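You operate a simulated robot arm through the tools that you are given. There is no shell and no other tool. Be economical: measure what you need, move in short steps, check, and stop when the job is done.

The job below is to be done with a simulated robot arm. You get a single attempt, and the scene is never put back.

JOB
Weave two rows on the small loom.
Fine: loom lever at 1, then at 2; beat each row in, beater back; leave the lever upright.

The check looks at the end state, three seconds after you hand in, the way a careful person would. Anything else that was tipped, shoved, dropped, spilled or broken makes it a failure.

ROBOT AND FRAMES
A 7-joint arm with a two-finger parallel gripper, fixed in place. Base frame: the origin is at the foot of the arm, x ahead of it, y to its left, z up. Units: mm, degrees, N and s.
With the tool pointing down near the work surface it reaches from about 300 to 700 mm from the base axis. Its first joint turns from -66.0 to 66.0 degrees. Payload 1.57 kg.
Tool frame: the origin (TCP) lies between the finger pads and is the grasp point; the fingertips stand 30 mm ahead of it; z points along the fingers, y is the line along which they close. The gripper opens to 110 mm. The fingers are 24 mm wide and 12 mm thick; the gripper's body (48 by 112 mm) begins 78 mm behind the TCP.
Orientation is told as [roll, pitch, yaw] about the base's x, y, z axes, in that order, counted from this pose: with the fingers straight down and closing along the base's y, the tool's x points along the base's -x, its y along +y and its z along -z.

CONTROLS
- The arm moves only by the tool arm_command. Its argument "series" is a list of rows, each a list of 7 numbers: the shift along the tool's x, y, z in m, then the turn, a rotation vector about the tool's x, y, z in degrees, then the gripper command, from -1 (fully open) to 1 (shut), values between in proportion. In form: [[x, y, z, rx, ry, rz, jaw], ...]. A call has 1 to 8 rows; each row shifts and turns the commanded pose from where the row before left it, along the tool's axes as they then stand. A row lasts 0.2 s, in which the tool goes at most 50 mm and 8.6 degrees; a call with a longer step from one row to the next is refused whole, and so is a gripper value outside its range. Where a pose cannot be reached the arm comes as near as it can. A force on the tool above 70 N (or 10 N above the force at the start of the call, whichever is more), or a blocked arm, ends the call early, and 0.2 s more pass. The fingers move at their own pace (about 108 mm/s each) and stop on an object; they squeeze with about 28 N. The grip force told is the motor's: it shows also when the fingers shut on nothing. Time passes only in rows, and 0.2 s behind the last, so rows that do not move let the fingers close. The reply holds the time, the measured pose of the TCP, the force on the tool along the base axes, the opening and the grip force, in the units named above and with some noise, with the torque about the TCP (base axes, N m) and any sound that the robot's microphone picked up.
- Cameras (640 x 400 px; columns grow to the right, rows downward): "scene" is fixed at [175.4, -413.4, 1388]; the picture's right is [0.57, -0.82, 0.00], its down [-0.58, -0.40, -0.71] and it looks along [0.58, 0.40, -0.71] (base axes); focal length 321 px, centre (320, 200). "wrist" rides on the gripper at [70, 16, -141] in the tool frame; the picture's right is [-0.23, 0.97, 0.00], its down [-0.86, -0.20, -0.48] and it looks along [-0.47, -0.11, 0.88] (tool axes); focal length 222 px, centre (320, 200). There is no depth. A picture from a camera that has moved, and an enlarged one, comes with that camera's place and axes in the base frame and with its lens.
- get_image(camera): a new picture of that camera. No time passes.
- close_up(camera, box): a new picture of the part [left, top, right, bottom] of that camera's present view, enlarged. No time passes.
- close_job(): hands the job in; it is judged then, once.

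Go step by step. Nothing tells you positions but the pictures and the camera data: compare them with the known pose of the tool, close in by small moves and look again before you grip or let go. The budget is 120 turns and 76 pictures, counting those below and the enlarged ones. Unless the task says otherwise, let go and move clear before handing in, and close with one line.

The tools are called after "Emit:" as name(argument=value, ...) on one line, values as JSON. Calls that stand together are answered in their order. arm_command: Moves the arm, as the interface text tells. Its arguments: {"type":"object","properties":{"series":{"type":"array"}},"required":["series"]} The other tools are called the same way: get_image (camera) takes a picture; close_up (camera, box) takes an enlarged picture of a part of a camera's view; close_job () hands the job in.

At the start:

```text
time: 0.0
ee_pos: [370.3, -189.2, 1140.1]
tcp_rot: [0.0, -0.1, -0.1]
force: [-0.2, 0.2, -0.6]
moment: [0.02, 0.01, -0.04]
opening: 110.0
grasp_force: 0.1
```

scene: 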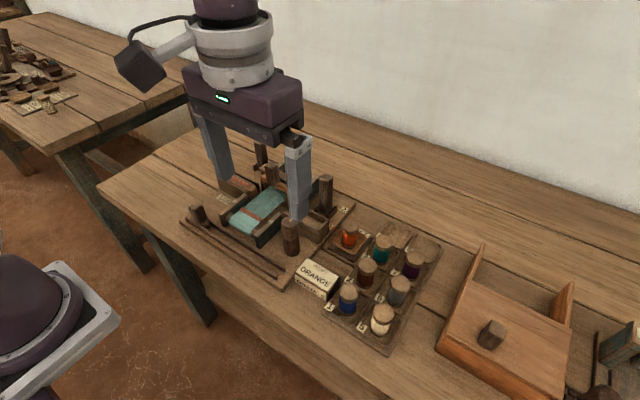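
wrist: 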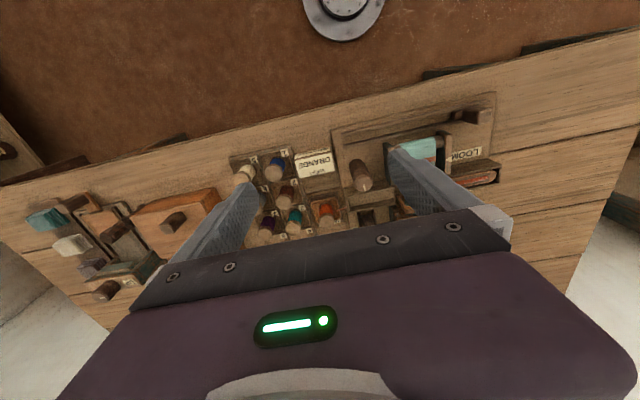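

The arm hangs high over a bench holding a small loom, a rack of bobbins and a box. I'll look at the loom more closely first.

Emit:
close_up(camera="scene", box=[160, 130, 360, 300])

Emit:
close_up(camera="wrist", box=[220, 80, 520, 260])

Emit:
close_up(camera="scene", box=[280, 190, 460, 360])

```text
2.35 times, centred on (260, 215) of scene
camera zoom: at [175.4, -413.4, 1388.0], right [0.57, -0.82, 0.0], down [-0.58, -0.4, -0.71], along [0.58, 0.4, -0.71], focal length 754 px, centre (461, 165)
```

zoom: 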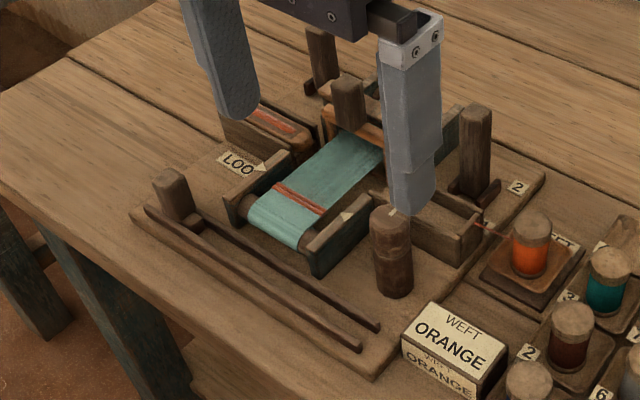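

```text
2.13 times, centred on (370, 170) of wrist
camera zoom: at [301.6, -173.1, 1280.7], right [0.23, 0.97, 0.0], down [0.86, -0.2, 0.48], along [0.47, -0.11, -0.88], focal length 474 px, centre (213, 264)
```

zoom: 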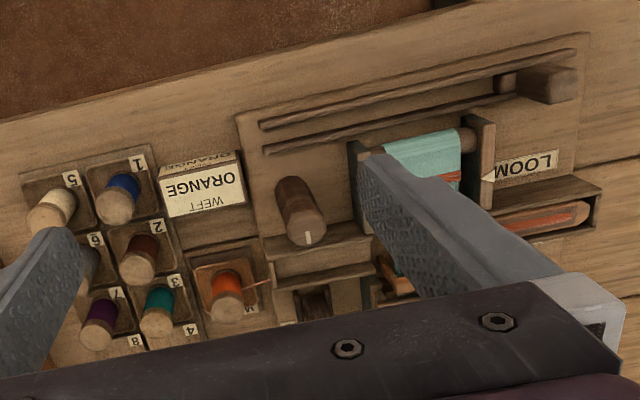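

```text
2.35 times, centred on (370, 275) of scene
camera zoom: at [175.4, -413.4, 1388.0], right [0.57, -0.82, 0.0], down [-0.58, -0.4, -0.71], along [0.58, 0.4, -0.71], focal length 754 px, centre (202, 24)
```

zoom: 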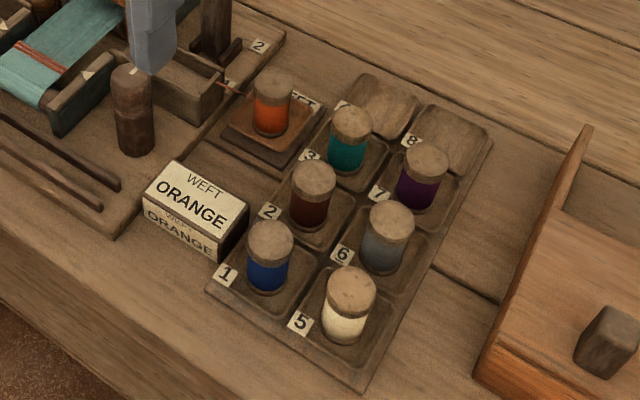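

The fingers hide the loom, so I'll move the arm aside toward +y for a clear view.

Emit:
arm_command(series=[[0, 0.05, 0, 0, 0, 0, -1], [0, 0.05, 0, 0, 0, 0, -1], [0, 0.05, 0, 0, 0, 0, -1], [0, 0.05, 0, 0, 0, 0, -1], [0, 0.05, 0, 0, 0, 0, -1], [0, 0.05, 0, 0, 0, 0, -1]])

Emit:
close_up(camera="scene", box=[170, 120, 370, 300])

Emit:
get_image(camera="wrist")

```text
time: 1.4
ee_pos: [369.7, 111.0, 1140.7]
tcp_rot: [0.0, 0.0, 0.0]
force: [-0.2, 0.6, -0.1]
moment: [-0.02, -0.01, 0.0]
opening: 110.1
grasp_force: 0.0
```

```text
2.22 times, centred on (270, 210) of scene
camera zoom: at [175.4, -413.4, 1388.0], right [0.57, -0.82, 0.0], down [-0.58, -0.4, -0.71], along [0.58, 0.4, -0.71], focal length 712 px, centre (431, 178)
```

zoom: 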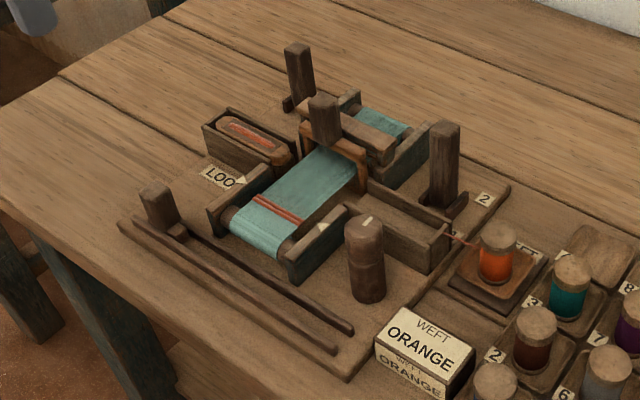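

```text
69 pictures are left
camera wrist: at [301.0, 127.4, 1281.6], right [0.23, 0.97, 0.0], down [0.86, -0.2, 0.48], along [0.47, -0.11, -0.88], focal length 222 px, centre (320, 200)
```

wrist: 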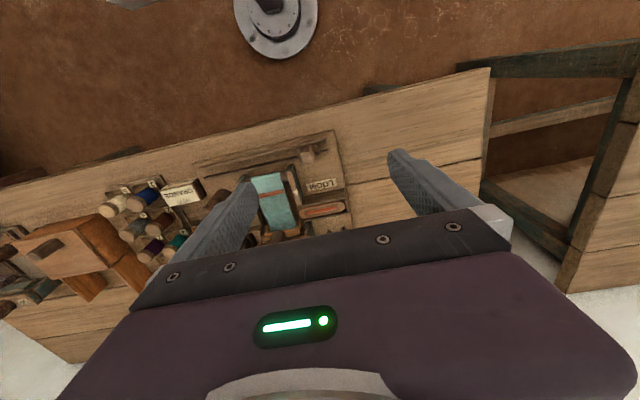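

Now I can see the shuttle box, the beater, two posts at the back, a front slider and a round post. I'll zoom in on the details.

Emit:
close_up(camera="scene", box=[250, 130, 330, 210])

Emit:
close_up(camera="scene", box=[200, 190, 300, 270])

Emit:
close_up(camera="scene", box=[260, 160, 350, 270])

```text
5.00 times, centred on (290, 170) of scene
camera zoom: at [175.4, -413.4, 1388.0], right [0.57, -0.82, 0.0], down [-0.58, -0.4, -0.71], along [0.58, 0.4, -0.71], focal length 1603 px, centre (470, 350)
```

zoom: 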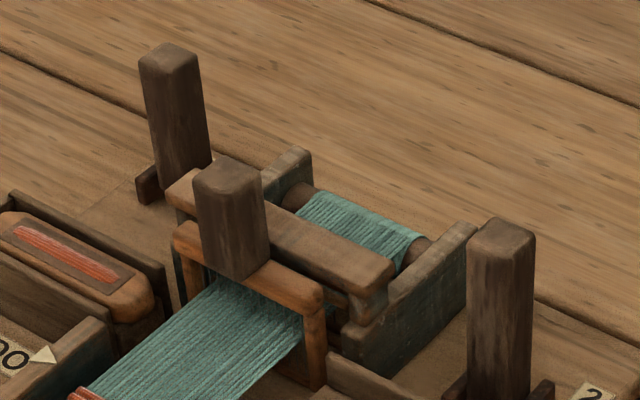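

```text
5.00 times, centred on (250, 230) of scene
camera zoom: at [175.4, -413.4, 1388.0], right [0.57, -0.82, 0.0], down [-0.58, -0.4, -0.71], along [0.58, 0.4, -0.71], focal length 1603 px, centre (670, 50)
```

zoom: 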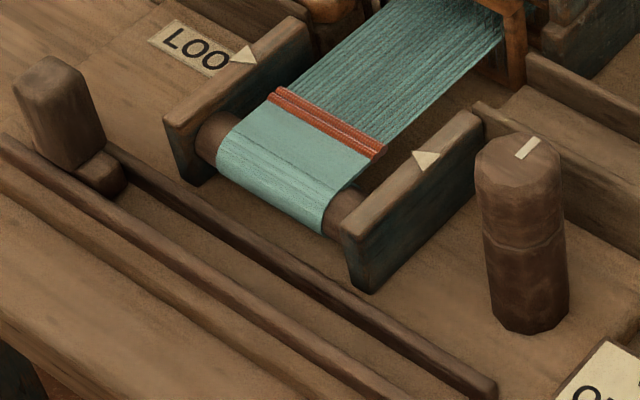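

```text
3.64 times, centred on (305, 215) of scene
camera zoom: at [175.4, -413.4, 1388.0], right [0.57, -0.82, 0.0], down [-0.58, -0.4, -0.71], along [0.58, 0.4, -0.71], focal length 1166 px, centre (374, 146)
```

zoom: 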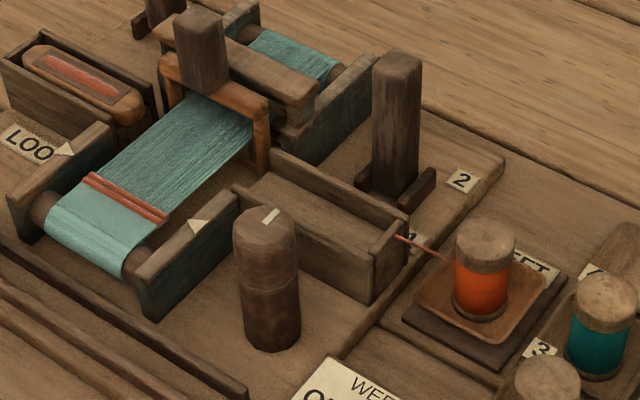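

The lever is the right-hand post, between label 1 (front) and label 2 (back), and it stands upright now. I'll bring the wrist camera over the loom to read the remaining parts.

Emit:
arm_command(series=[[0.01, -0.05, 0, 0, 0, 0, -1], [0.01, -0.05, 0, 0, 0, 0, -1], [0, -0.05, 0, 0, 0, 0, -1], [0, -0.05, 0, 0, 0, 0, -1], [0, 0, 0, 0, 0, 0, -1]])

Emit:
close_up(camera="wrist", box=[190, 90, 450, 250])

```text
refused: row 1 steps farther than a row can; nothing moved
```

```text
2.46 times, centred on (320, 170) of wrist
camera zoom: at [301.0, 127.4, 1281.6], right [0.23, 0.97, 0.0], down [0.86, -0.2, 0.48], along [0.47, -0.11, -0.88], focal length 547 px, centre (320, 274)
```

zoom: 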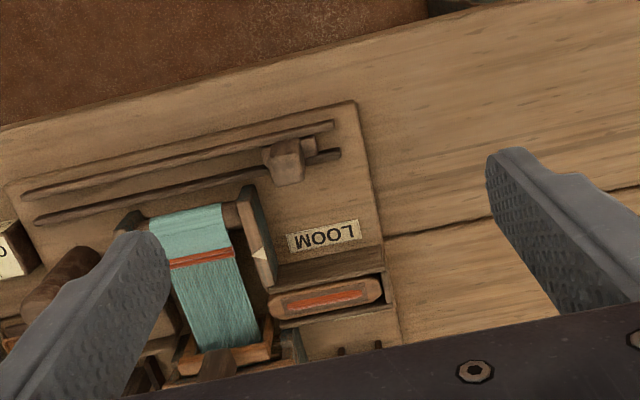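

A row can be at most 50 mm, so I'll use smaller diagonal steps and pull back toward the base to bring the rear of the loom into view.

Emit:
arm_command(series=[[0.02, -0.04, 0, 0, 0, 0, -1], [0.02, -0.04, 0, 0, 0, 0, -1], [0.02, -0.04, 0, 0, 0, 0, -1], [0.02, -0.04, 0, 0, 0, 0, -1], [0.02, -0.01, 0, 0, 0, 0, -1], [0, 0, 0, 0, 0, 0, -1]])

Emit:
close_up(camera="wrist", box=[190, 90, 450, 250])

```text
time: 2.8
ee_pos: [272.5, -59.7, 1138.8]
tcp_rot: [0.0, 0.1, -0.1]
force: [-0.5, 0.1, -0.2]
moment: [0.04, -0.04, 0.0]
opening: 110.0
grasp_force: 0.1
```

```text
2.46 times, centred on (320, 170) of wrist
camera zoom: at [201.6, -43.5, 1279.3], right [0.23, 0.97, 0.0], down [0.86, -0.2, 0.48], along [0.47, -0.11, -0.88], focal length 547 px, centre (320, 274)
```

zoom: 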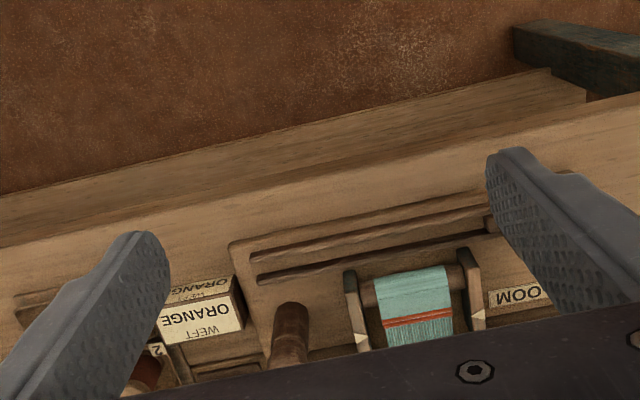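

The far side lies lower in the picture, so I need to go forward instead.

Emit:
arm_command(series=[[-0.05, 0, 0, 0, 0, 0, -1], [-0.05, 0, 0, 0, 0, 0, -1], [-0.05, 0, 0, 0, 0, 0, -1], [-0.05, 0, 0, 0, 0, 0, -1], [-0.04, 0, 0, 0, 0, 0, -1], [0, 0, 0, 0, 0, 0, -1]])

Emit:
close_up(camera="wrist", box=[190, 90, 450, 250])

```text
time: 4.2
ee_pos: [509.4, -59.4, 1137.5]
tcp_rot: [0.1, -0.1, 0.1]
force: [1.0, 1.0, -0.7]
moment: [-0.01, 0.02, 0.02]
opening: 109.9
grasp_force: 0.1
```

```text
2.46 times, centred on (320, 170) of wrist
camera zoom: at [440.4, -42.5, 1278.7], right [0.23, 0.97, 0.0], down [0.86, -0.2, 0.48], along [0.47, -0.11, -0.88], focal length 547 px, centre (320, 274)
```

zoom: 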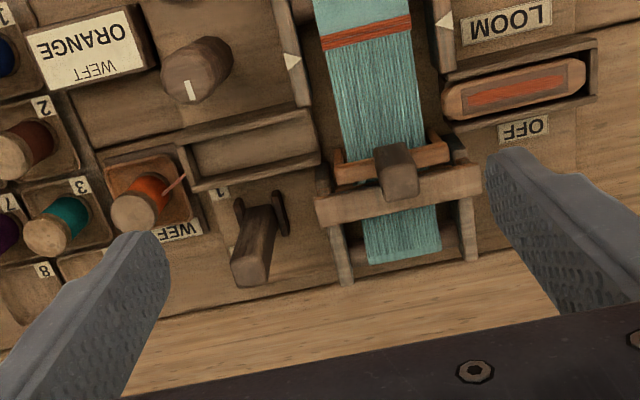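

There's an "OFF" label by the left rear post. I'll shift left to see that post and its labels.

Emit:
arm_command(series=[[0, 0.05, 0, 0, 0, 0, -1], [0, 0.03, 0, 0, 0, 0, -1], [0, 0, 0, 0, 0, 0, -1]])

Emit:
close_up(camera="wrist", box=[190, 90, 450, 250])

```text
time: 5.0
ee_pos: [511.0, 23.9, 1140.6]
tcp_rot: [0.0, 0.0, 0.0]
force: [-0.1, -0.7, 0.2]
moment: [0.0, 0.01, 0.03]
opening: 109.9
grasp_force: 0.1
```

```text
2.46 times, centred on (320, 170) of wrist
camera zoom: at [441.2, 40.1, 1280.3], right [0.23, 0.97, 0.0], down [0.85, -0.2, 0.48], along [0.47, -0.11, -0.88], focal length 547 px, centre (320, 274)
```

zoom: 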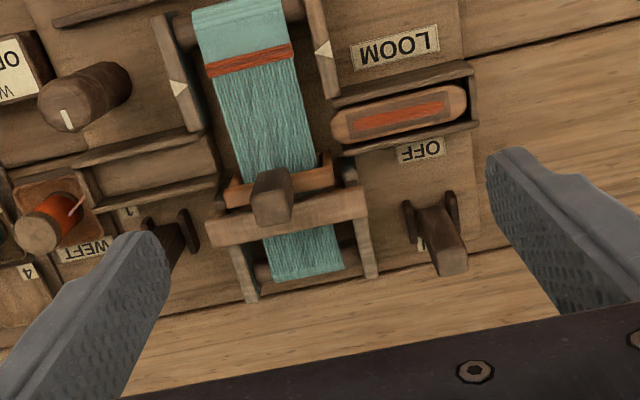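

Emit:
close_up(camera="wrist", box=[340, 140, 400, 210])

Emit:
close_up(camera="scene", box=[230, 130, 290, 190])

```text
5.71 times, centred on (370, 175) of wrist
camera zoom: at [441.2, 40.1, 1280.3], right [0.23, 0.97, 0.0], down [0.85, -0.2, 0.48], along [0.47, -0.11, -0.88], focal length 1269 px, centre (34, 343)
```

zoom: 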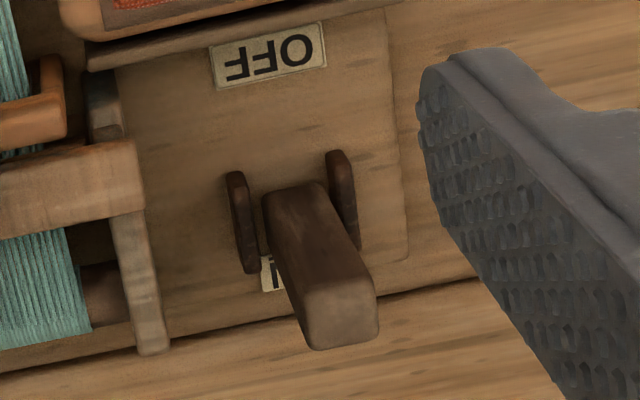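

```text
6.67 times, centred on (260, 160) of scene
camera zoom: at [175.5, -413.4, 1388.0], right [0.57, -0.82, 0.0], down [-0.58, -0.4, -0.71], along [0.58, 0.4, -0.71], focal length 2137 px, centre (720, 467)
```

zoom: 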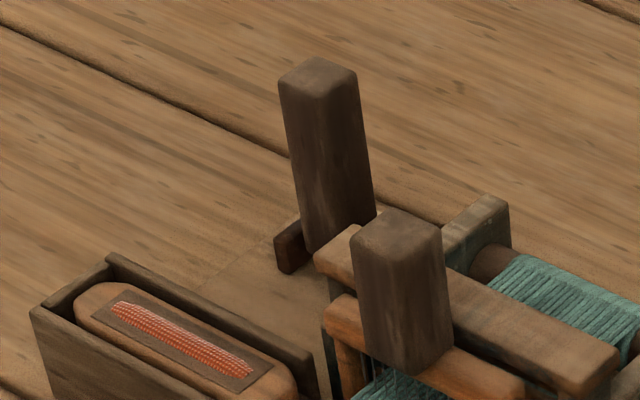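

There are two rear levers. The right one, labelled 1 in front and 2 at the back, is the loom lever, with its top near (608, -132, 939). The left one is OFF/ON and I'll leave it alone for now. I'll go above the loom lever, then turn the gripper so it closes along x.

Emit:
arm_command(series=[[-0.02, -0.0312, 0.016, 0, 0, 0, -1], [-0.02, -0.0312, 0.016, 0, 0, 0, -1], [-0.02, -0.0312, 0.016, 0, 0, 0, -1], [-0.02, -0.0312, 0.016, 0, 0, 0, -1], [-0.017, -0.0312, 0.016, 0, 0, 0, -1], [0, 0, 0, 0, 0, -8, -1], [0, 0, 0, 0, 0, -8, -1], [0, 0, 0, 0, 0, -8, -1]])

Emit:
arm_command(series=[[0, 0, 0, 0, 0, -8.25, -1], [0, 0, 0, 0, 0, -8.25, -1], [0, 0, 0, 0, 0, -8.25, -1], [0, 0, 0, 0, 0, -8.25, -1], [0, 0, 0, 0, 0, -8.25, -1], [0, 0, 0, 0, 0, -8.25, -1], [0, 0, 0, 0, 0, -8.25, -1], [0, 0, 0, 0, 0, -8.25, -1]])

Emit:
get_image(camera="wrist")

```text
time: 6.8
ee_pos: [606.7, -135.4, 1058.9]
tcp_rot: [0.0, 0.0, 24.2]
force: [-0.4, -0.3, 0.4]
moment: [-0.01, -0.01, -0.01]
opening: 110.0
grasp_force: 0.0
```

```text
time: 8.6
ee_pos: [607.8, -135.7, 1059.6]
tcp_rot: [-0.1, 0.0, 90.1]
force: [0.0, -0.5, 0.6]
moment: [0.0, -0.01, 0.02]
opening: 110.1
grasp_force: 0.1
```

```text
59 pictures are left
camera wrist: at [592.9, -205.5, 1201.0], right [-0.97, 0.22, 0.0], down [0.2, 0.86, 0.48], along [0.11, 0.47, -0.88], focal length 222 px, centre (320, 200)
```

wrist: 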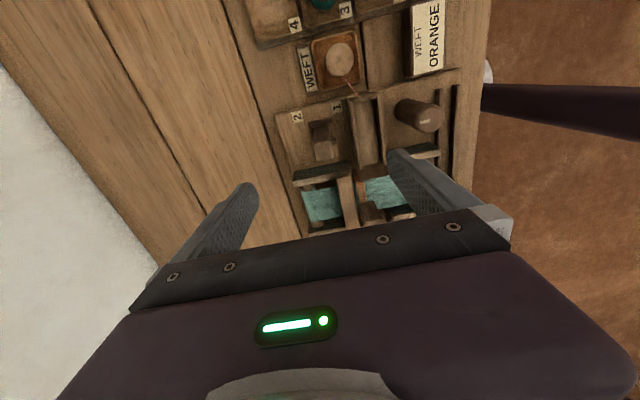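

Emit:
close_up(camera="wrist", box=[260, 80, 450, 240])

```text
2.50 times, centred on (355, 160) of wrist
camera zoom: at [592.9, -205.5, 1201.0], right [-0.97, 0.22, 0.0], down [0.2, 0.86, 0.48], along [0.11, 0.47, -0.88], focal length 555 px, centre (232, 300)
```

zoom: 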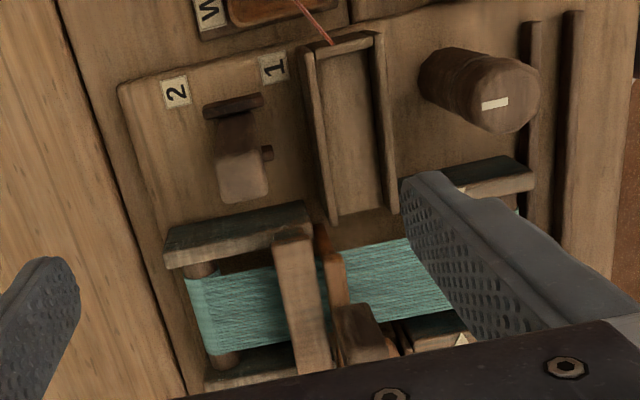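

The lever top projects to about (606, -130), which agrees with my estimate. I'll descend with the fingers partly closed, one on each side of it in x.

Emit:
arm_command(series=[[0.005, 0, 0.03, 0, 0, 0, -0.1], [0, 0, 0.03, 0, 0, 0, -0.1], [0, 0, 0.03, 0, 0, 0, -0.1], [0, 0, 0, 0, 0, 0, -0.1]])

Emit:
close_up(camera="wrist", box=[200, 80, 450, 240])

Emit:
close_up(camera="scene", box=[200, 100, 400, 280])

```text
time: 9.6
ee_pos: [607.4, -141.1, 969.5]
tcp_rot: [0.0, 0.0, 90.1]
force: [0.6, 0.5, -0.2]
moment: [-0.02, 0.02, 0.01]
opening: 60.3
grasp_force: 0.0
```

```text
2.50 times, centred on (325, 160) of wrist
camera zoom: at [591.6, -211.4, 1110.1], right [-0.97, 0.23, 0.0], down [0.2, 0.86, 0.48], along [0.11, 0.47, -0.88], focal length 555 px, centre (308, 300)
```

zoom: 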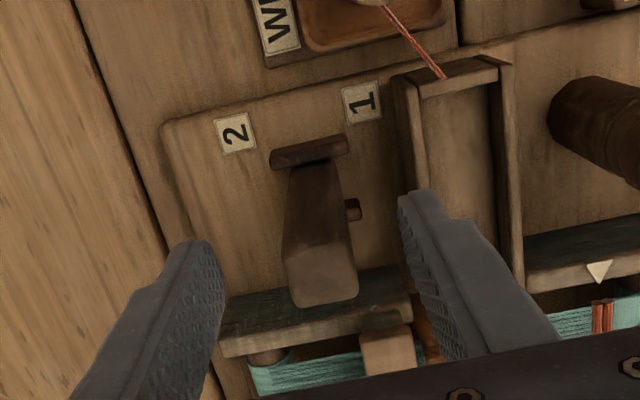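

```text
2.22 times, centred on (300, 190) of scene
camera zoom: at [175.4, -413.4, 1388.0], right [0.57, -0.82, 0.0], down [-0.58, -0.4, -0.71], along [0.58, 0.4, -0.71], focal length 712 px, centre (364, 222)
```

zoom: 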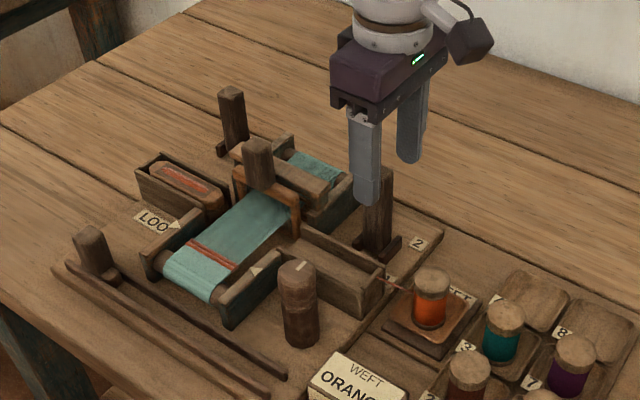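

I'm about 11 mm off in y. I'll correct that, lower 42 mm and check before closing.

Emit:
arm_command(series=[[-0.0115, 0, 0, 0, 0, 0, -0.1], [0, 0, 0.022, 0, 0, 0, -0.1], [0, 0, 0.02, 0, 0, 0, -0.1]])

Emit:
close_up(camera="wrist", box=[200, 80, 450, 240])

```text
time: 10.4
ee_pos: [608.9, -130.0, 927.9]
tcp_rot: [-0.1, -0.1, 90.0]
force: [0.1, -0.2, 1.1]
moment: [0.0, 0.02, 0.01]
opening: 60.7
grasp_force: 0.1
```

```text
2.50 times, centred on (325, 160) of wrist
camera zoom: at [591.5, -200.3, 1069.3], right [-0.97, 0.23, 0.0], down [0.2, 0.86, 0.48], along [0.11, 0.47, -0.88], focal length 555 px, centre (308, 300)
```

zoom: 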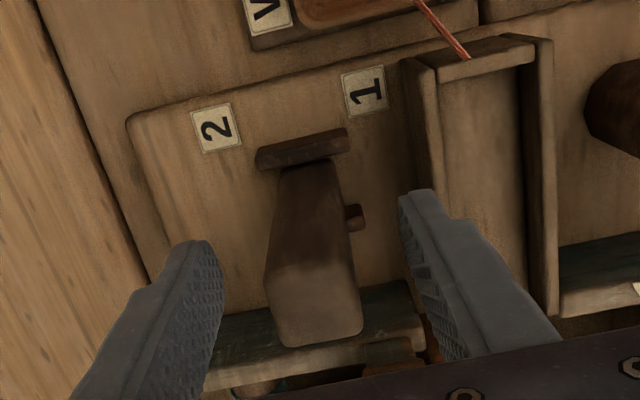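

The lever stands between the fingers. I'll narrow the gap to about 32 mm and push gently forward (tool +y = base -x) toward 1.

Emit:
arm_command(series=[[0, 0, 0, 0, 0, 0, 0.42], [0, 0, 0, 0, 0, 0, 0.42], [0, 0.01, 0, 0, 0, 0, 0.42], [0, 0.01, 0, 0, 0, 0, 0.42], [0, 0.01, 0.001, 0, 0, 0, 0.42]])

Emit:
close_up(camera="wrist", box=[200, 80, 450, 240])

```text
time: 11.6
ee_pos: [581.3, -131.7, 928.1]
tcp_rot: [-0.6, 0.1, 90.1]
force: [27.1, -5.8, -13.6]
moment: [-0.09, -1.95, 0.03]
opening: 37.6
grasp_force: 43.8
```

```text
2.50 times, centred on (325, 160) of wrist
camera zoom: at [564.3, -200.9, 1068.3], right [-0.97, 0.23, -0.01], down [0.19, 0.86, 0.48], along [0.12, 0.47, -0.88], focal length 555 px, centre (308, 300)
```

zoom: 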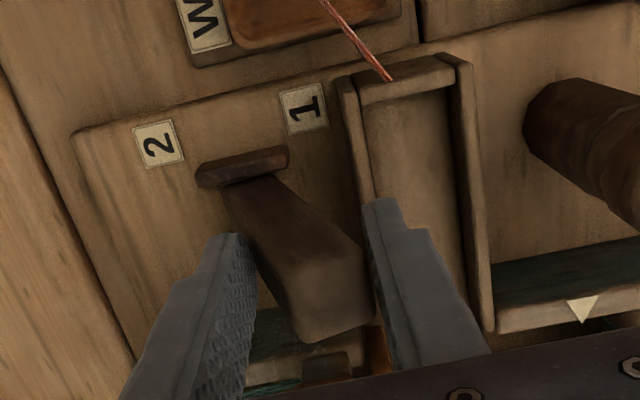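

The lever is tilting, but the narrow gap jams on it. I'll widen the gap a little and keep pushing with the rear finger.

Emit:
arm_command(series=[[0, 0.005, 0, 0, 0, 0, 0.05], [0, 0.01, 0, 0, 0, 0, 0.05], [0, 0.01, 0.002, 0, 0, 0, 0.05], [0, 0.005, 0.002, 0, 0, 0, 0.05], [0, 0, 0, 0, 0, 0, 0.05]])

Emit:
close_up(camera="wrist", box=[200, 80, 450, 240])

```text
time: 12.8
ee_pos: [553.6, -129.8, 924.7]
tcp_rot: [-1.3, 0.2, 90.0]
force: [33.4, 1.5, 39.6]
moment: [-0.03, -2.67, 0.11]
opening: 83.3
grasp_force: 17.9
```

```text
2.50 times, centred on (325, 160) of wrist
camera zoom: at [535.3, -199.3, 1065.9], right [-0.97, 0.23, -0.02], down [0.19, 0.86, 0.48], along [0.13, 0.46, -0.88], focal length 555 px, centre (308, 300)
```

zoom: 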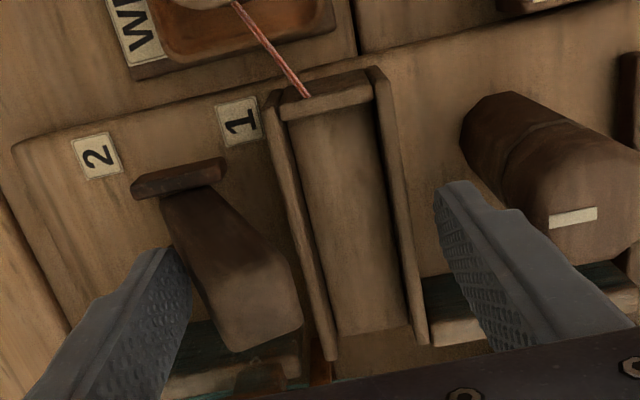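

The push force has risen and the lever looks stopped at its tilt. I'll ease off and see whether it stays.

Emit:
arm_command(series=[[0, -0.008, 0, 0, 0, 0, 0.0], [0, -0.008, 0, 0, 0, 0, 0.0], [0, 0, 0, 0, 0, 0, 0.0]])

Emit:
close_up(camera="wrist", box=[200, 80, 450, 240])

Emit:
close_up(camera="scene", box=[170, 120, 370, 300])

```text
time: 13.6
ee_pos: [562.6, -129.7, 923.5]
tcp_rot: [-0.1, 0.1, 90.0]
force: [18.5, -6.9, 16.8]
moment: [-0.27, -1.16, -0.22]
opening: 71.3
grasp_force: 9.1
```

```text
2.50 times, centred on (325, 160) of wrist
camera zoom: at [546.7, -199.4, 1063.0], right [-0.97, 0.23, 0.0], down [0.2, 0.86, 0.48], along [0.11, 0.46, -0.88], focal length 555 px, centre (308, 300)
```

zoom: 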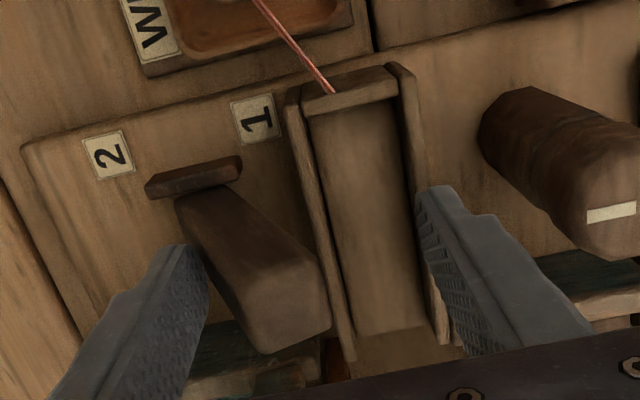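

```text
2.22 times, centred on (270, 210) of scene
camera zoom: at [175.6, -413.6, 1388.0], right [0.57, -0.82, 0.0], down [-0.58, -0.4, -0.71], along [0.58, 0.4, -0.71], focal length 712 px, centre (431, 178)
```

zoom: 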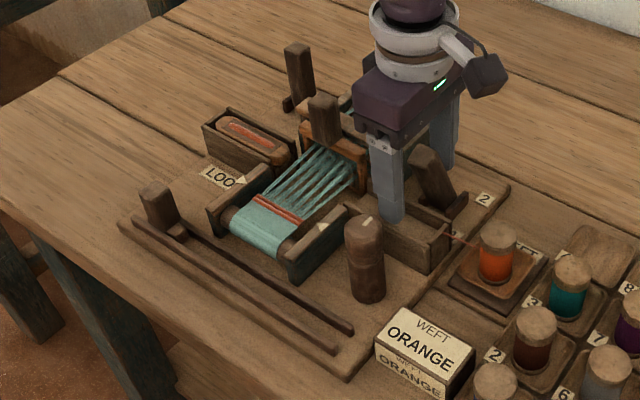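

The shed has opened, so position 1 works, though the shuttle hasn't moved. I'll back off fully and check that the lever holds.

Emit:
arm_command(series=[[0, -0.01, 0, 0, 0, 0, -0.1], [0, -0.012, 0, 0, 0, 0, -0.2], [0, 0, 0, 0, 0, 0, -0.3]])

Emit:
close_up(camera="wrist", box=[200, 80, 450, 240])

```text
time: 14.4
ee_pos: [583.8, -128.4, 921.3]
tcp_rot: [0.1, 0.0, 90.0]
force: [0.2, 0.8, 0.1]
moment: [0.02, 0.01, -0.01]
opening: 71.6
grasp_force: 0.1
```

```text
2.50 times, centred on (325, 160) of wrist
camera zoom: at [568.9, -198.1, 1063.2], right [-0.97, 0.23, 0.0], down [0.2, 0.86, 0.48], along [0.11, 0.47, -0.88], focal length 555 px, centre (308, 300)
```

zoom: 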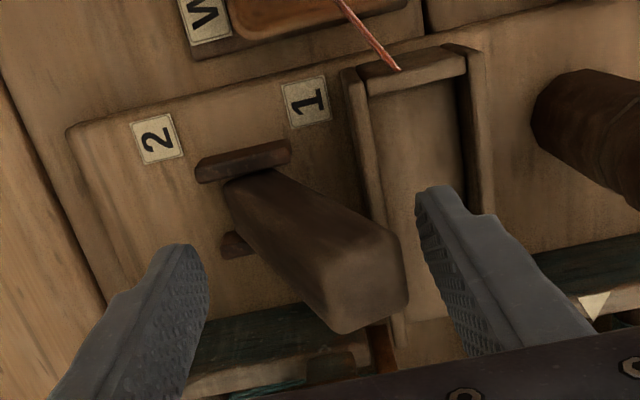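

The lever stays at 1. Next I'll raise the arm and carry it over to the front slider near (416, 77), which probably drives the shuttle.

Emit:
arm_command(series=[[0, 0, -0.04, 0, 0, 0, -0.3], [0, 0, -0.04, 0, 0, 0, -0.3], [0, 0, -0.03, 0, 0, 0, -0.3], [-0.041, 0.025, 0, 0, 0, 0, -0.3], [-0.041, 0.025, 0, 0, 0, 0, -0.3], [-0.041, 0.025, 0, 0, 0, 0, -0.3], [-0.041, 0.025, 0, 0, 0, 0, -0.3], [-0.035, 0.03, 0, 0, 0, 0, -0.3]])

Emit:
arm_command(series=[[0, 0.038, 0, 0, 0, 0, -0.3], [0, 0, 0, 0, 0, 0, -0.3]])

Emit:
get_image(camera="wrist")

Emit:
close_up(camera="scene", box=[170, 120, 370, 300])

```text
time: 16.2
ee_pos: [453.1, 67.8, 1033.4]
tcp_rot: [0.0, -0.1, 90.0]
force: [-1.0, -0.5, -0.5]
moment: [-0.01, -0.03, -0.03]
opening: 71.7
grasp_force: 0.0
```

```text
time: 16.8
ee_pos: [414.8, 67.1, 1032.8]
tcp_rot: [0.0, 0.0, 90.0]
force: [0.2, -0.5, -0.5]
moment: [-0.02, -0.06, 0.0]
opening: 71.5
grasp_force: 0.1
```

```text
49 pictures are left
camera wrist: at [400.4, -2.4, 1173.2], right [-0.97, 0.23, 0.0], down [0.2, 0.86, 0.48], along [0.11, 0.47, -0.88], focal length 222 px, centre (320, 200)
```

wrist: 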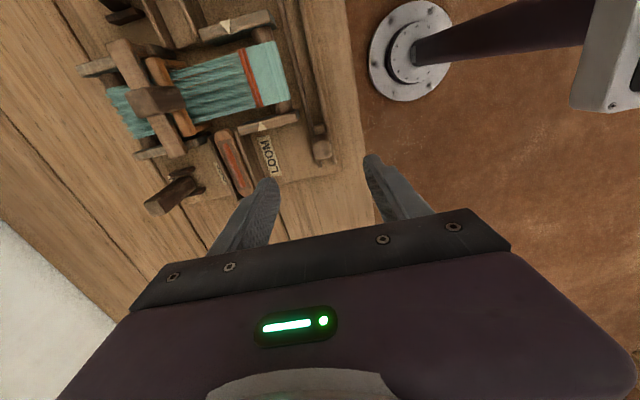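

```text
2.22 times, centred on (270, 210) of scene
camera zoom: at [175.4, -413.4, 1388.0], right [0.57, -0.82, 0.0], down [-0.58, -0.4, -0.71], along [0.58, 0.4, -0.71], focal length 712 px, centre (431, 178)
```

zoom: 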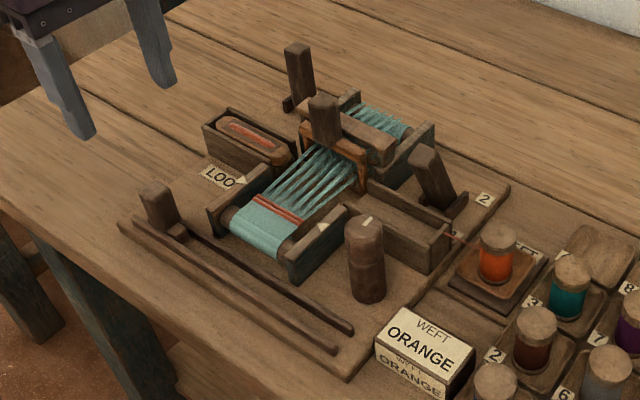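

The slider post top is about (417, 81, 880). I'll line up over it and go down partway.

Emit:
arm_command(series=[[-0.013, -0.002, 0.02, 0, 0, 0, -0.1], [0, 0, 0.04, 0, 0, 0, -0.1], [0, 0, 0.04, 0, 0, 0, -0.1], [0, 0, 0, 0, 0, 0, -0.1]])

Emit:
close_up(camera="wrist", box=[200, 80, 450, 240])

Emit:
close_up(camera="scene", box=[140, 150, 280, 270])

```text
time: 17.8
ee_pos: [421.0, 82.4, 929.9]
tcp_rot: [0.1, 0.0, 90.1]
force: [-0.4, 0.3, -0.8]
moment: [-0.02, 0.02, -0.05]
opening: 60.5
grasp_force: 0.1
```

```text
2.50 times, centred on (325, 160) of wrist
camera zoom: at [405.6, 13.2, 1071.6], right [-0.97, 0.23, 0.0], down [0.2, 0.86, 0.48], along [0.11, 0.47, -0.88], focal length 555 px, centre (308, 300)
```

zoom: 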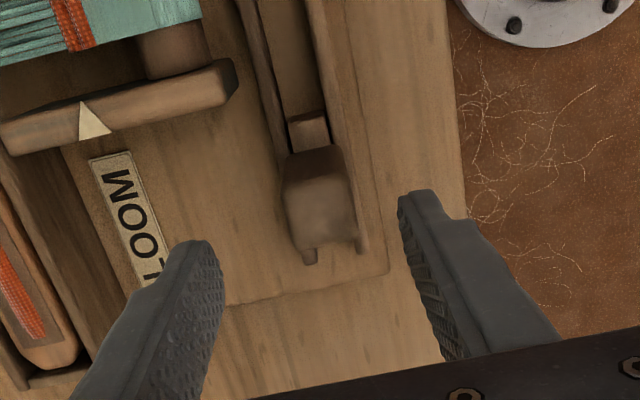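

```text
3.33 times, centred on (210, 210) of scene
camera zoom: at [175.5, -413.4, 1388.0], right [0.57, -0.82, 0.0], down [-0.58, -0.4, -0.71], along [0.58, 0.4, -0.71], focal length 1069 px, centre (687, 167)
```

zoom: 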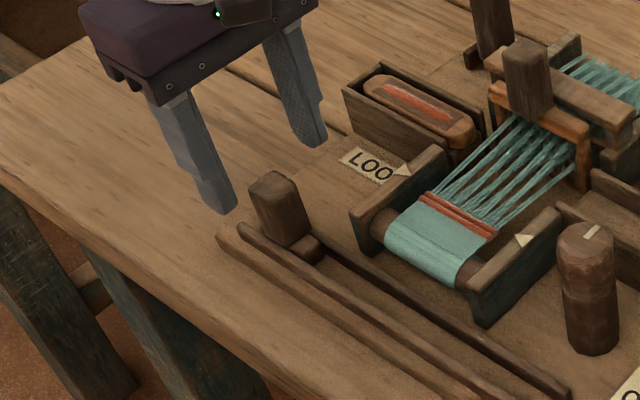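

I'm aligned over the slider post. I'll lower 42 mm and close.

Emit:
arm_command(series=[[0, 0.003, 0.02, 0, 0, 0, -0.1], [0, 0, 0.02, 0, 0, 0, -0.1], [0, 0, 0, 0, 0, 0, 1], [0, 0, 0, 0, 0, 0, 1], [0, 0, 0, 0, 0, 0, 1]])

Emit:
close_up(camera="scene", box=[140, 150, 280, 270])

```text
time: 19.0
ee_pos: [414.8, 82.9, 891.7]
tcp_rot: [0.5, 0.3, 90.1]
force: [-46.9, 1.5, 3.2]
moment: [-0.16, -0.61, -0.5]
opening: 23.6
grasp_force: 36.0
```

```text
3.33 times, centred on (210, 210) of scene
camera zoom: at [174.2, -413.4, 1388.2], right [0.57, -0.82, 0.0], down [-0.58, -0.4, -0.71], along [0.58, 0.4, -0.71], focal length 1069 px, centre (687, 167)
```

zoom: 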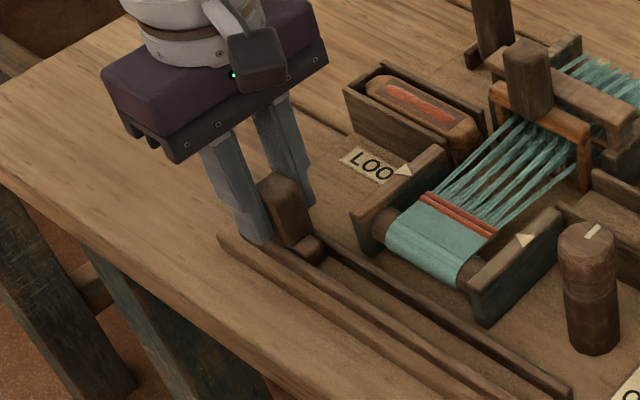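

I have the post, with some sideways load because it sits slightly nearer the base. I'll shift 4 mm to relieve that, then slide a little toward -y.

Emit:
arm_command(series=[[0, 0.004, 0, 0, 0, 0, 1], [0.01, 0, 0, 0, 0, 0, 1], [0.015, 0, 0, 0, 0, 0, 1], [0.015, 0, 0, 0, 0, 0, 1]])

Emit:
close_up(camera="scene", box=[140, 130, 320, 290])

```text
time: 20.0
ee_pos: [414.1, 47.9, 893.1]
tcp_rot: [-0.1, -0.3, 90.5]
force: [-10.9, 37.1, -9.8]
moment: [-0.7, 2.02, 0.29]
opening: 23.6
grasp_force: 36.0
```

```text
2.50 times, centred on (230, 210) of scene
camera zoom: at [175.4, -412.4, 1388.3], right [0.57, -0.82, 0.0], down [-0.58, -0.4, -0.71], along [0.58, 0.4, -0.71], focal length 802 px, centre (545, 175)
```

zoom: 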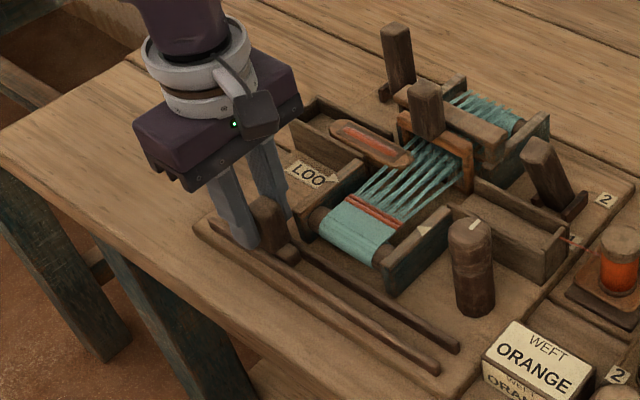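

The shuttle travels with the slider. I'll carry on to the far end.

Emit:
arm_command(series=[[0.02, 0, 0, 0, 0, 0, 1], [0.02, 0, 0, 0, 0, 0, 1], [0.02, 0, 0, 0, 0, 0, 1], [0.02, 0, 0, 0, 0, 0, 1], [0.02, 0, 0, 0, 0, 0, 1], [0.02, 0, 0, 0, 0, 0, 1]])

Emit:
get_image(camera="scene")

```text
time: 20.3
ee_pos: [414.0, 46.7, 894.0]
tcp_rot: [-0.5, -1.0, 91.6]
force: [-2.1, 12.8, 17.4]
moment: [0.15, 2.95, 0.08]
opening: 23.5
grasp_force: 35.8
stopped in row 1: the force on the tool passed its limit at 92 N (the readings are from after the stop); the commanded pose is now the measured one
```

```text
43 pictures are left
```

scene: 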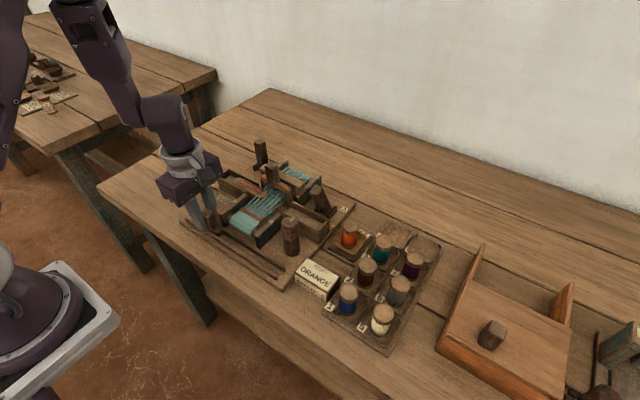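

That stop was abrupt. I think the rear finger has met the front of the breast-beam cheek, so I'll look closer.

Emit:
close_up(camera="scene", box=[170, 170, 270, 250])

Emit:
close_up(camera="wrist", box=[200, 60, 450, 220])

```text
5.00 times, centred on (220, 210) of scene
camera zoom: at [175.2, -413.2, 1388.1], right [0.57, -0.82, 0.0], down [-0.58, -0.4, -0.71], along [0.58, 0.4, -0.71], focal length 1603 px, centre (820, 150)
```

zoom: 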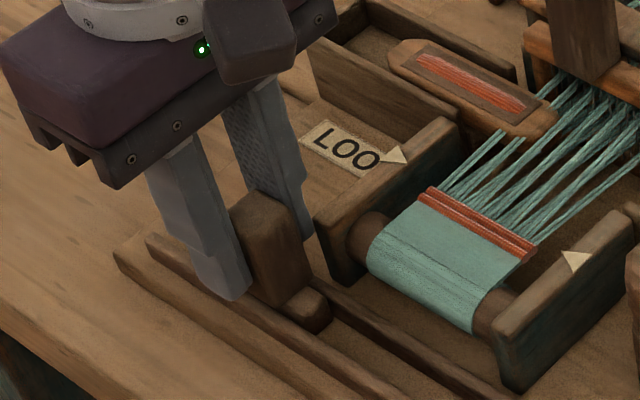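

```text
2.50 times, centred on (325, 140) of wrist
camera zoom: at [400.0, -25.2, 1033.1], right [-0.98, 0.2, 0.0], down [0.17, 0.85, 0.49], along [0.1, 0.48, -0.87], focal length 555 px, centre (308, 350)
```

zoom: 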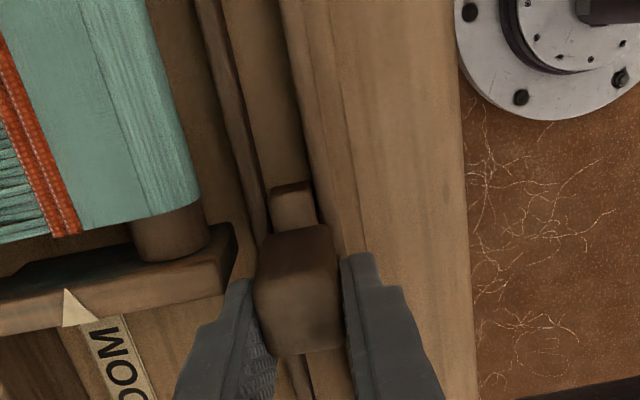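

Confirmed: the rear finger is against the cheek. I'll let go, rise, turn back to closing along y, and straddle the post in y, slightly toward the base.

Emit:
arm_command(series=[[0, 0, 0, 0, 0, 0, 0.2], [0, 0, 0, 0, 0, 0, 0.2], [0, 0, -0.03, 0, 0, 0, 0], [0, 0, -0.04, 0, 0, 0, 0], [0, 0, 0, 0, 0, 8.5, 0], [0, 0, 0, 0, 0, 8.5, 0], [0, 0, 0, 0, 0, 8.5, 0], [0, 0, 0, 0, 0, 8.5, 0]])

Emit:
arm_command(series=[[0, 0, 0, 0, 0, 8.4, 0], [0, 0, 0, 0, 0, 8.4, 0], [0, 0, 0, 0, 0, 8.4, 0], [0, 0, 0, 0, 0, 8.4, 0], [0, 0, 0, 0, 0, 8.4, 0], [0, 0, 0, 0, 0, 8.4, 0], [0, 0, 0, 0, 0, 6.6, 0], [0, 0, 0, 0, 0, 0, 0]])

Emit:
close_up(camera="wrist", box=[200, 60, 450, 220])

Emit:
close_up(camera="scene", box=[160, 130, 340, 290])

```text
time: 21.0
ee_pos: [407.2, 47.0, 894.9]
tcp_rot: [0.9, -0.8, 91.5]
force: [-18.1, 7.2, 2.9]
moment: [0.0, 0.0, 0.0]
opening: 39.2
grasp_force: 0.0
stopped in row 3: the force on the tool passed its limit at 147 N (the readings are from after the stop); the commanded pose is now the measured one
```

```text
time: 21.7
ee_pos: [410.5, 55.2, 895.1]
tcp_rot: [0.7, -1.5, 72.9]
force: [-13.2, 15.4, 6.5]
moment: [0.15, 0.41, 0.16]
opening: 40.3
grasp_force: 0.1
stopped in row 3: the force on the tool passed its limit at 73 N (the readings are from after the stop); the commanded pose is now the measured one
```

```text
2.50 times, centred on (325, 140) of wrist
camera zoom: at [376.2, -10.4, 1034.1], right [-0.86, 0.5, 0.02], down [0.44, 0.74, 0.5], along [0.24, 0.44, -0.87], focal length 555 px, centre (308, 350)
```

zoom: 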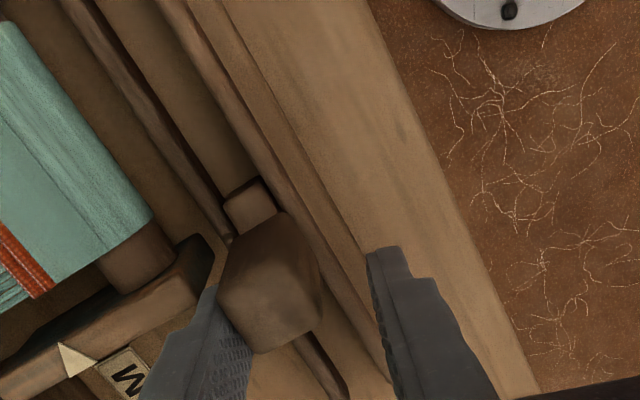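

```text
2.50 times, centred on (250, 210) of scene
camera zoom: at [175.0, -413.1, 1388.2], right [0.57, -0.82, 0.0], down [-0.58, -0.4, -0.71], along [0.58, 0.4, -0.71], focal length 802 px, centre (495, 175)
```

zoom: 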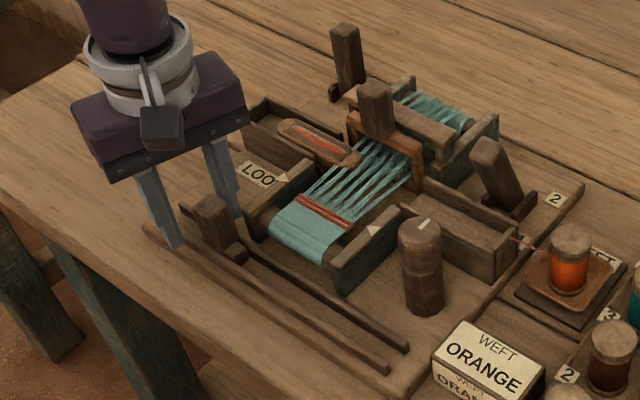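

The release caught on something before I could rise. I'll now lift slowly in small steps and check the force.

Emit:
arm_command(series=[[0, 0, -0.004, 0, 0, 0, 0.25], [0, 0, -0.006, 0, 0, 0, 0.25], [0, 0, -0.01, 0, 0, 0, 0.25]])

```text
time: 22.1
ee_pos: [411.3, 55.1, 895.8]
tcp_rot: [1.0, -1.5, 72.9]
force: [0.0, 4.0, -9.9]
moment: [0.42, 0.07, 0.08]
opening: 40.9
grasp_force: 0.0
stopped in row 2: the force on the tool passed its limit at 83 N (the readings are from after the stop); the commanded pose is now the measured one
```

Emit:
close_up(camera="scene", box=[190, 175, 250, 235])

Emit:
close_up(camera="wrist", box=[240, 130, 380, 230])

```text
6.67 times, centred on (220, 205) of scene
camera zoom: at [175.6, -413.4, 1388.0], right [0.57, -0.82, 0.0], down [-0.58, -0.4, -0.71], along [0.58, 0.4, -0.71], focal length 2137 px, centre (987, 167)
```

zoom: 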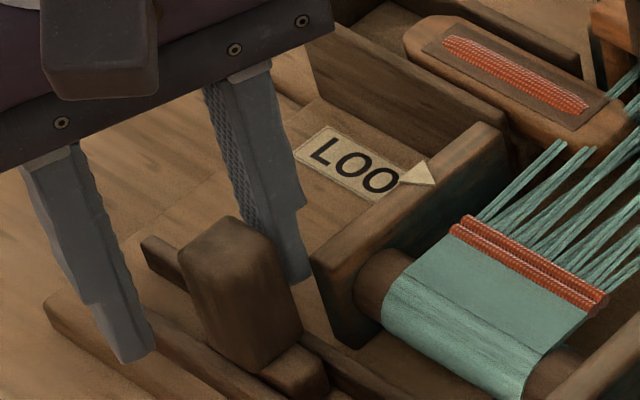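

```text
4.00 times, centred on (310, 180) of wrist
camera zoom: at [376.8, -10.5, 1034.8], right [-0.86, 0.5, 0.02], down [0.45, 0.74, 0.5], along [0.23, 0.44, -0.87], focal length 888 px, centre (360, 280)
```

zoom: 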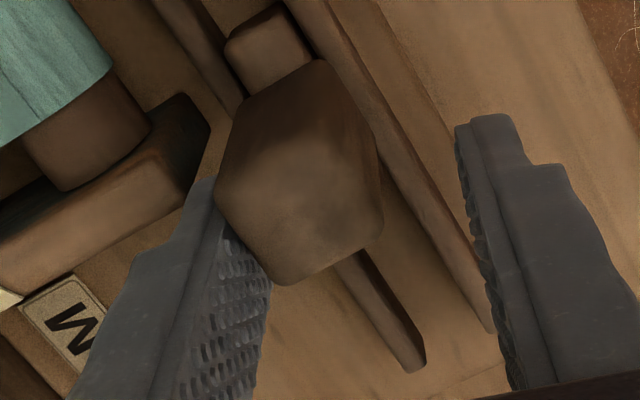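

The rear finger tip is wedged in the narrow gap between the post and the cheek corner. I'll back it out toward +y in small steps before rising.

Emit:
arm_command(series=[[-0.003, 0.001, 0, 0, 0, 0, 0.2], [-0.005, 0.0015, 0, 0, 0, 0, 0.2], [-0.006, 0.002, 0, 0, 0, 0, 0.2], [-0.006, 0.002, 0, 0, 0, 0, 0.2]])

```text
time: 23.1
ee_pos: [411.6, 75.3, 896.8]
tcp_rot: [0.9, -1.4, 72.9]
force: [-0.4, 0.3, -0.3]
moment: [0.02, 0.01, -0.01]
opening: 44.1
grasp_force: 0.0
```

The finger is free and the force is zero. I'll rise and turn back to yaw 0, levelling out the small tilt.

Emit:
arm_command(series=[[0, 0, -0.03, 0, 0, 0, 0], [0, 0, -0.04, 0, 0, 0, 0], [0, 0, 0, 0, 0, 8.4, 0], [0, 0, 0, 0, 0, 8.4, 0], [0, 0, 0, 0, 0, 8.4, 0], [0, 0, 0, 0, 0, 8.4, 0], [0, 0, 0, 0, 0, 8.4, 0], [0, 0, 0, 0, 0, 8.4, 0]])

Emit:
arm_command(series=[[0, 0, 0, 0, 0, 8.4, 0], [0, 0, 0, 0, 0, 8.4, 0], [0, 0, 0, 0, 0, 5.7, 0], [0, 0, 0, 0, 0, 0, 0]])

Emit:
close_up(camera="wrist", box=[200, 80, 450, 240])

```text
time: 24.9
ee_pos: [411.8, 74.8, 965.9]
tcp_rot: [1.8, -0.3, 22.3]
force: [1.2, -0.3, 0.5]
moment: [-0.02, -0.02, 0.0]
opening: 54.8
grasp_force: 0.0
```

```text
time: 25.9
ee_pos: [411.9, 74.0, 966.2]
tcp_rot: [1.7, 0.4, -0.1]
force: [-0.1, 0.5, -0.5]
moment: [0.01, 0.02, 0.01]
opening: 55.0
grasp_force: 0.0
```

```text
2.50 times, centred on (325, 160) of wrist
camera zoom: at [343.8, 86.2, 1108.0], right [0.23, 0.97, 0.03], down [0.86, -0.22, 0.46], along [0.46, -0.08, -0.89], focal length 555 px, centre (308, 300)
```

zoom: 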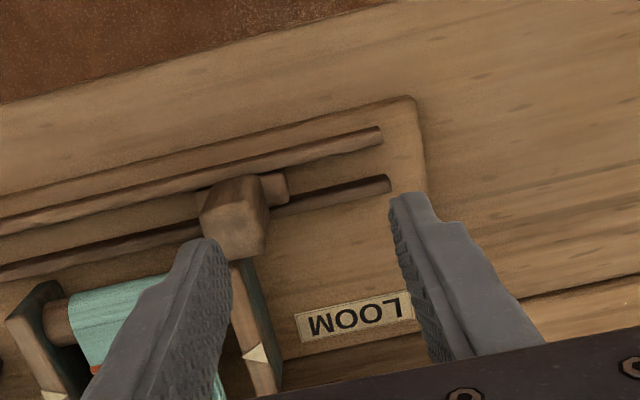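

The post is now near (413, 44). I'll level the tool, move to (405, 44) and lower so the fingers straddle it in y.

Emit:
arm_command(series=[[0.007, -0.03, 0, 1.7, 0, 0, -0.1], [0, 0, 0.035, 0, 0, 0, -0.1], [0, 0, 0, 0, 0, 0, -0.1]])

Emit:
close_up(camera="wrist", box=[200, 80, 450, 240])

```text
time: 26.7
ee_pos: [403.7, 42.7, 930.5]
tcp_rot: [-0.1, 0.5, 0.0]
force: [0.7, 0.1, -0.1]
moment: [0.0, 0.02, 0.01]
opening: 60.7
grasp_force: 0.0
```

```text
2.50 times, centred on (325, 160) of wrist
camera zoom: at [336.1, 58.4, 1071.9], right [0.23, 0.97, 0.0], down [0.86, -0.2, 0.47], along [0.46, -0.11, -0.88], focal length 555 px, centre (308, 300)
```

zoom: 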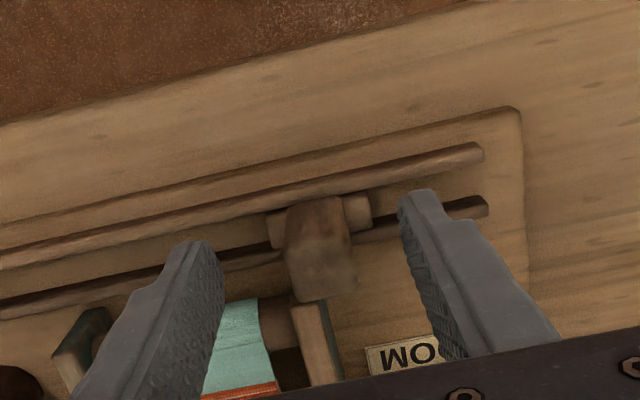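

The post is centred between the fingers. I'll lower, close on it and slide a short way toward -y.

Emit:
arm_command(series=[[0, 0.001, 0.02, 0, 0, 0, -0.1], [0, 0, 0.017, 0, 0, 0, -0.1], [0, 0, 0, 0, 0, 0, 1], [0, 0, 0, 0, 0, 0, 1], [0, -0.01, 0, 0, 0, 0, 1], [0, -0.015, 0, 0, 0, 0, 1]])

Emit:
close_up(camera="scene", box=[160, 130, 340, 290])

```text
time: 28.1
ee_pos: [403.0, 21.0, 894.9]
tcp_rot: [-0.1, 0.5, 0.0]
force: [11.2, 1.1, -34.4]
moment: [-0.63, 0.32, 0.0]
opening: 24.3
grasp_force: 35.8
```

```text
2.50 times, centred on (250, 210) of scene
camera zoom: at [176.2, -413.4, 1387.9], right [0.57, -0.82, 0.0], down [-0.58, -0.4, -0.71], along [0.58, 0.4, -0.71], focal length 802 px, centre (495, 175)
```

zoom: 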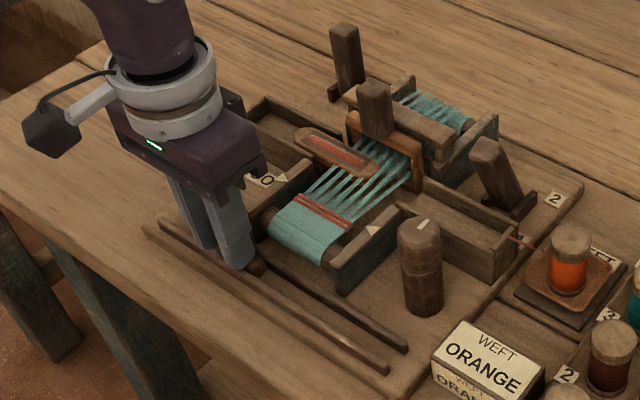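

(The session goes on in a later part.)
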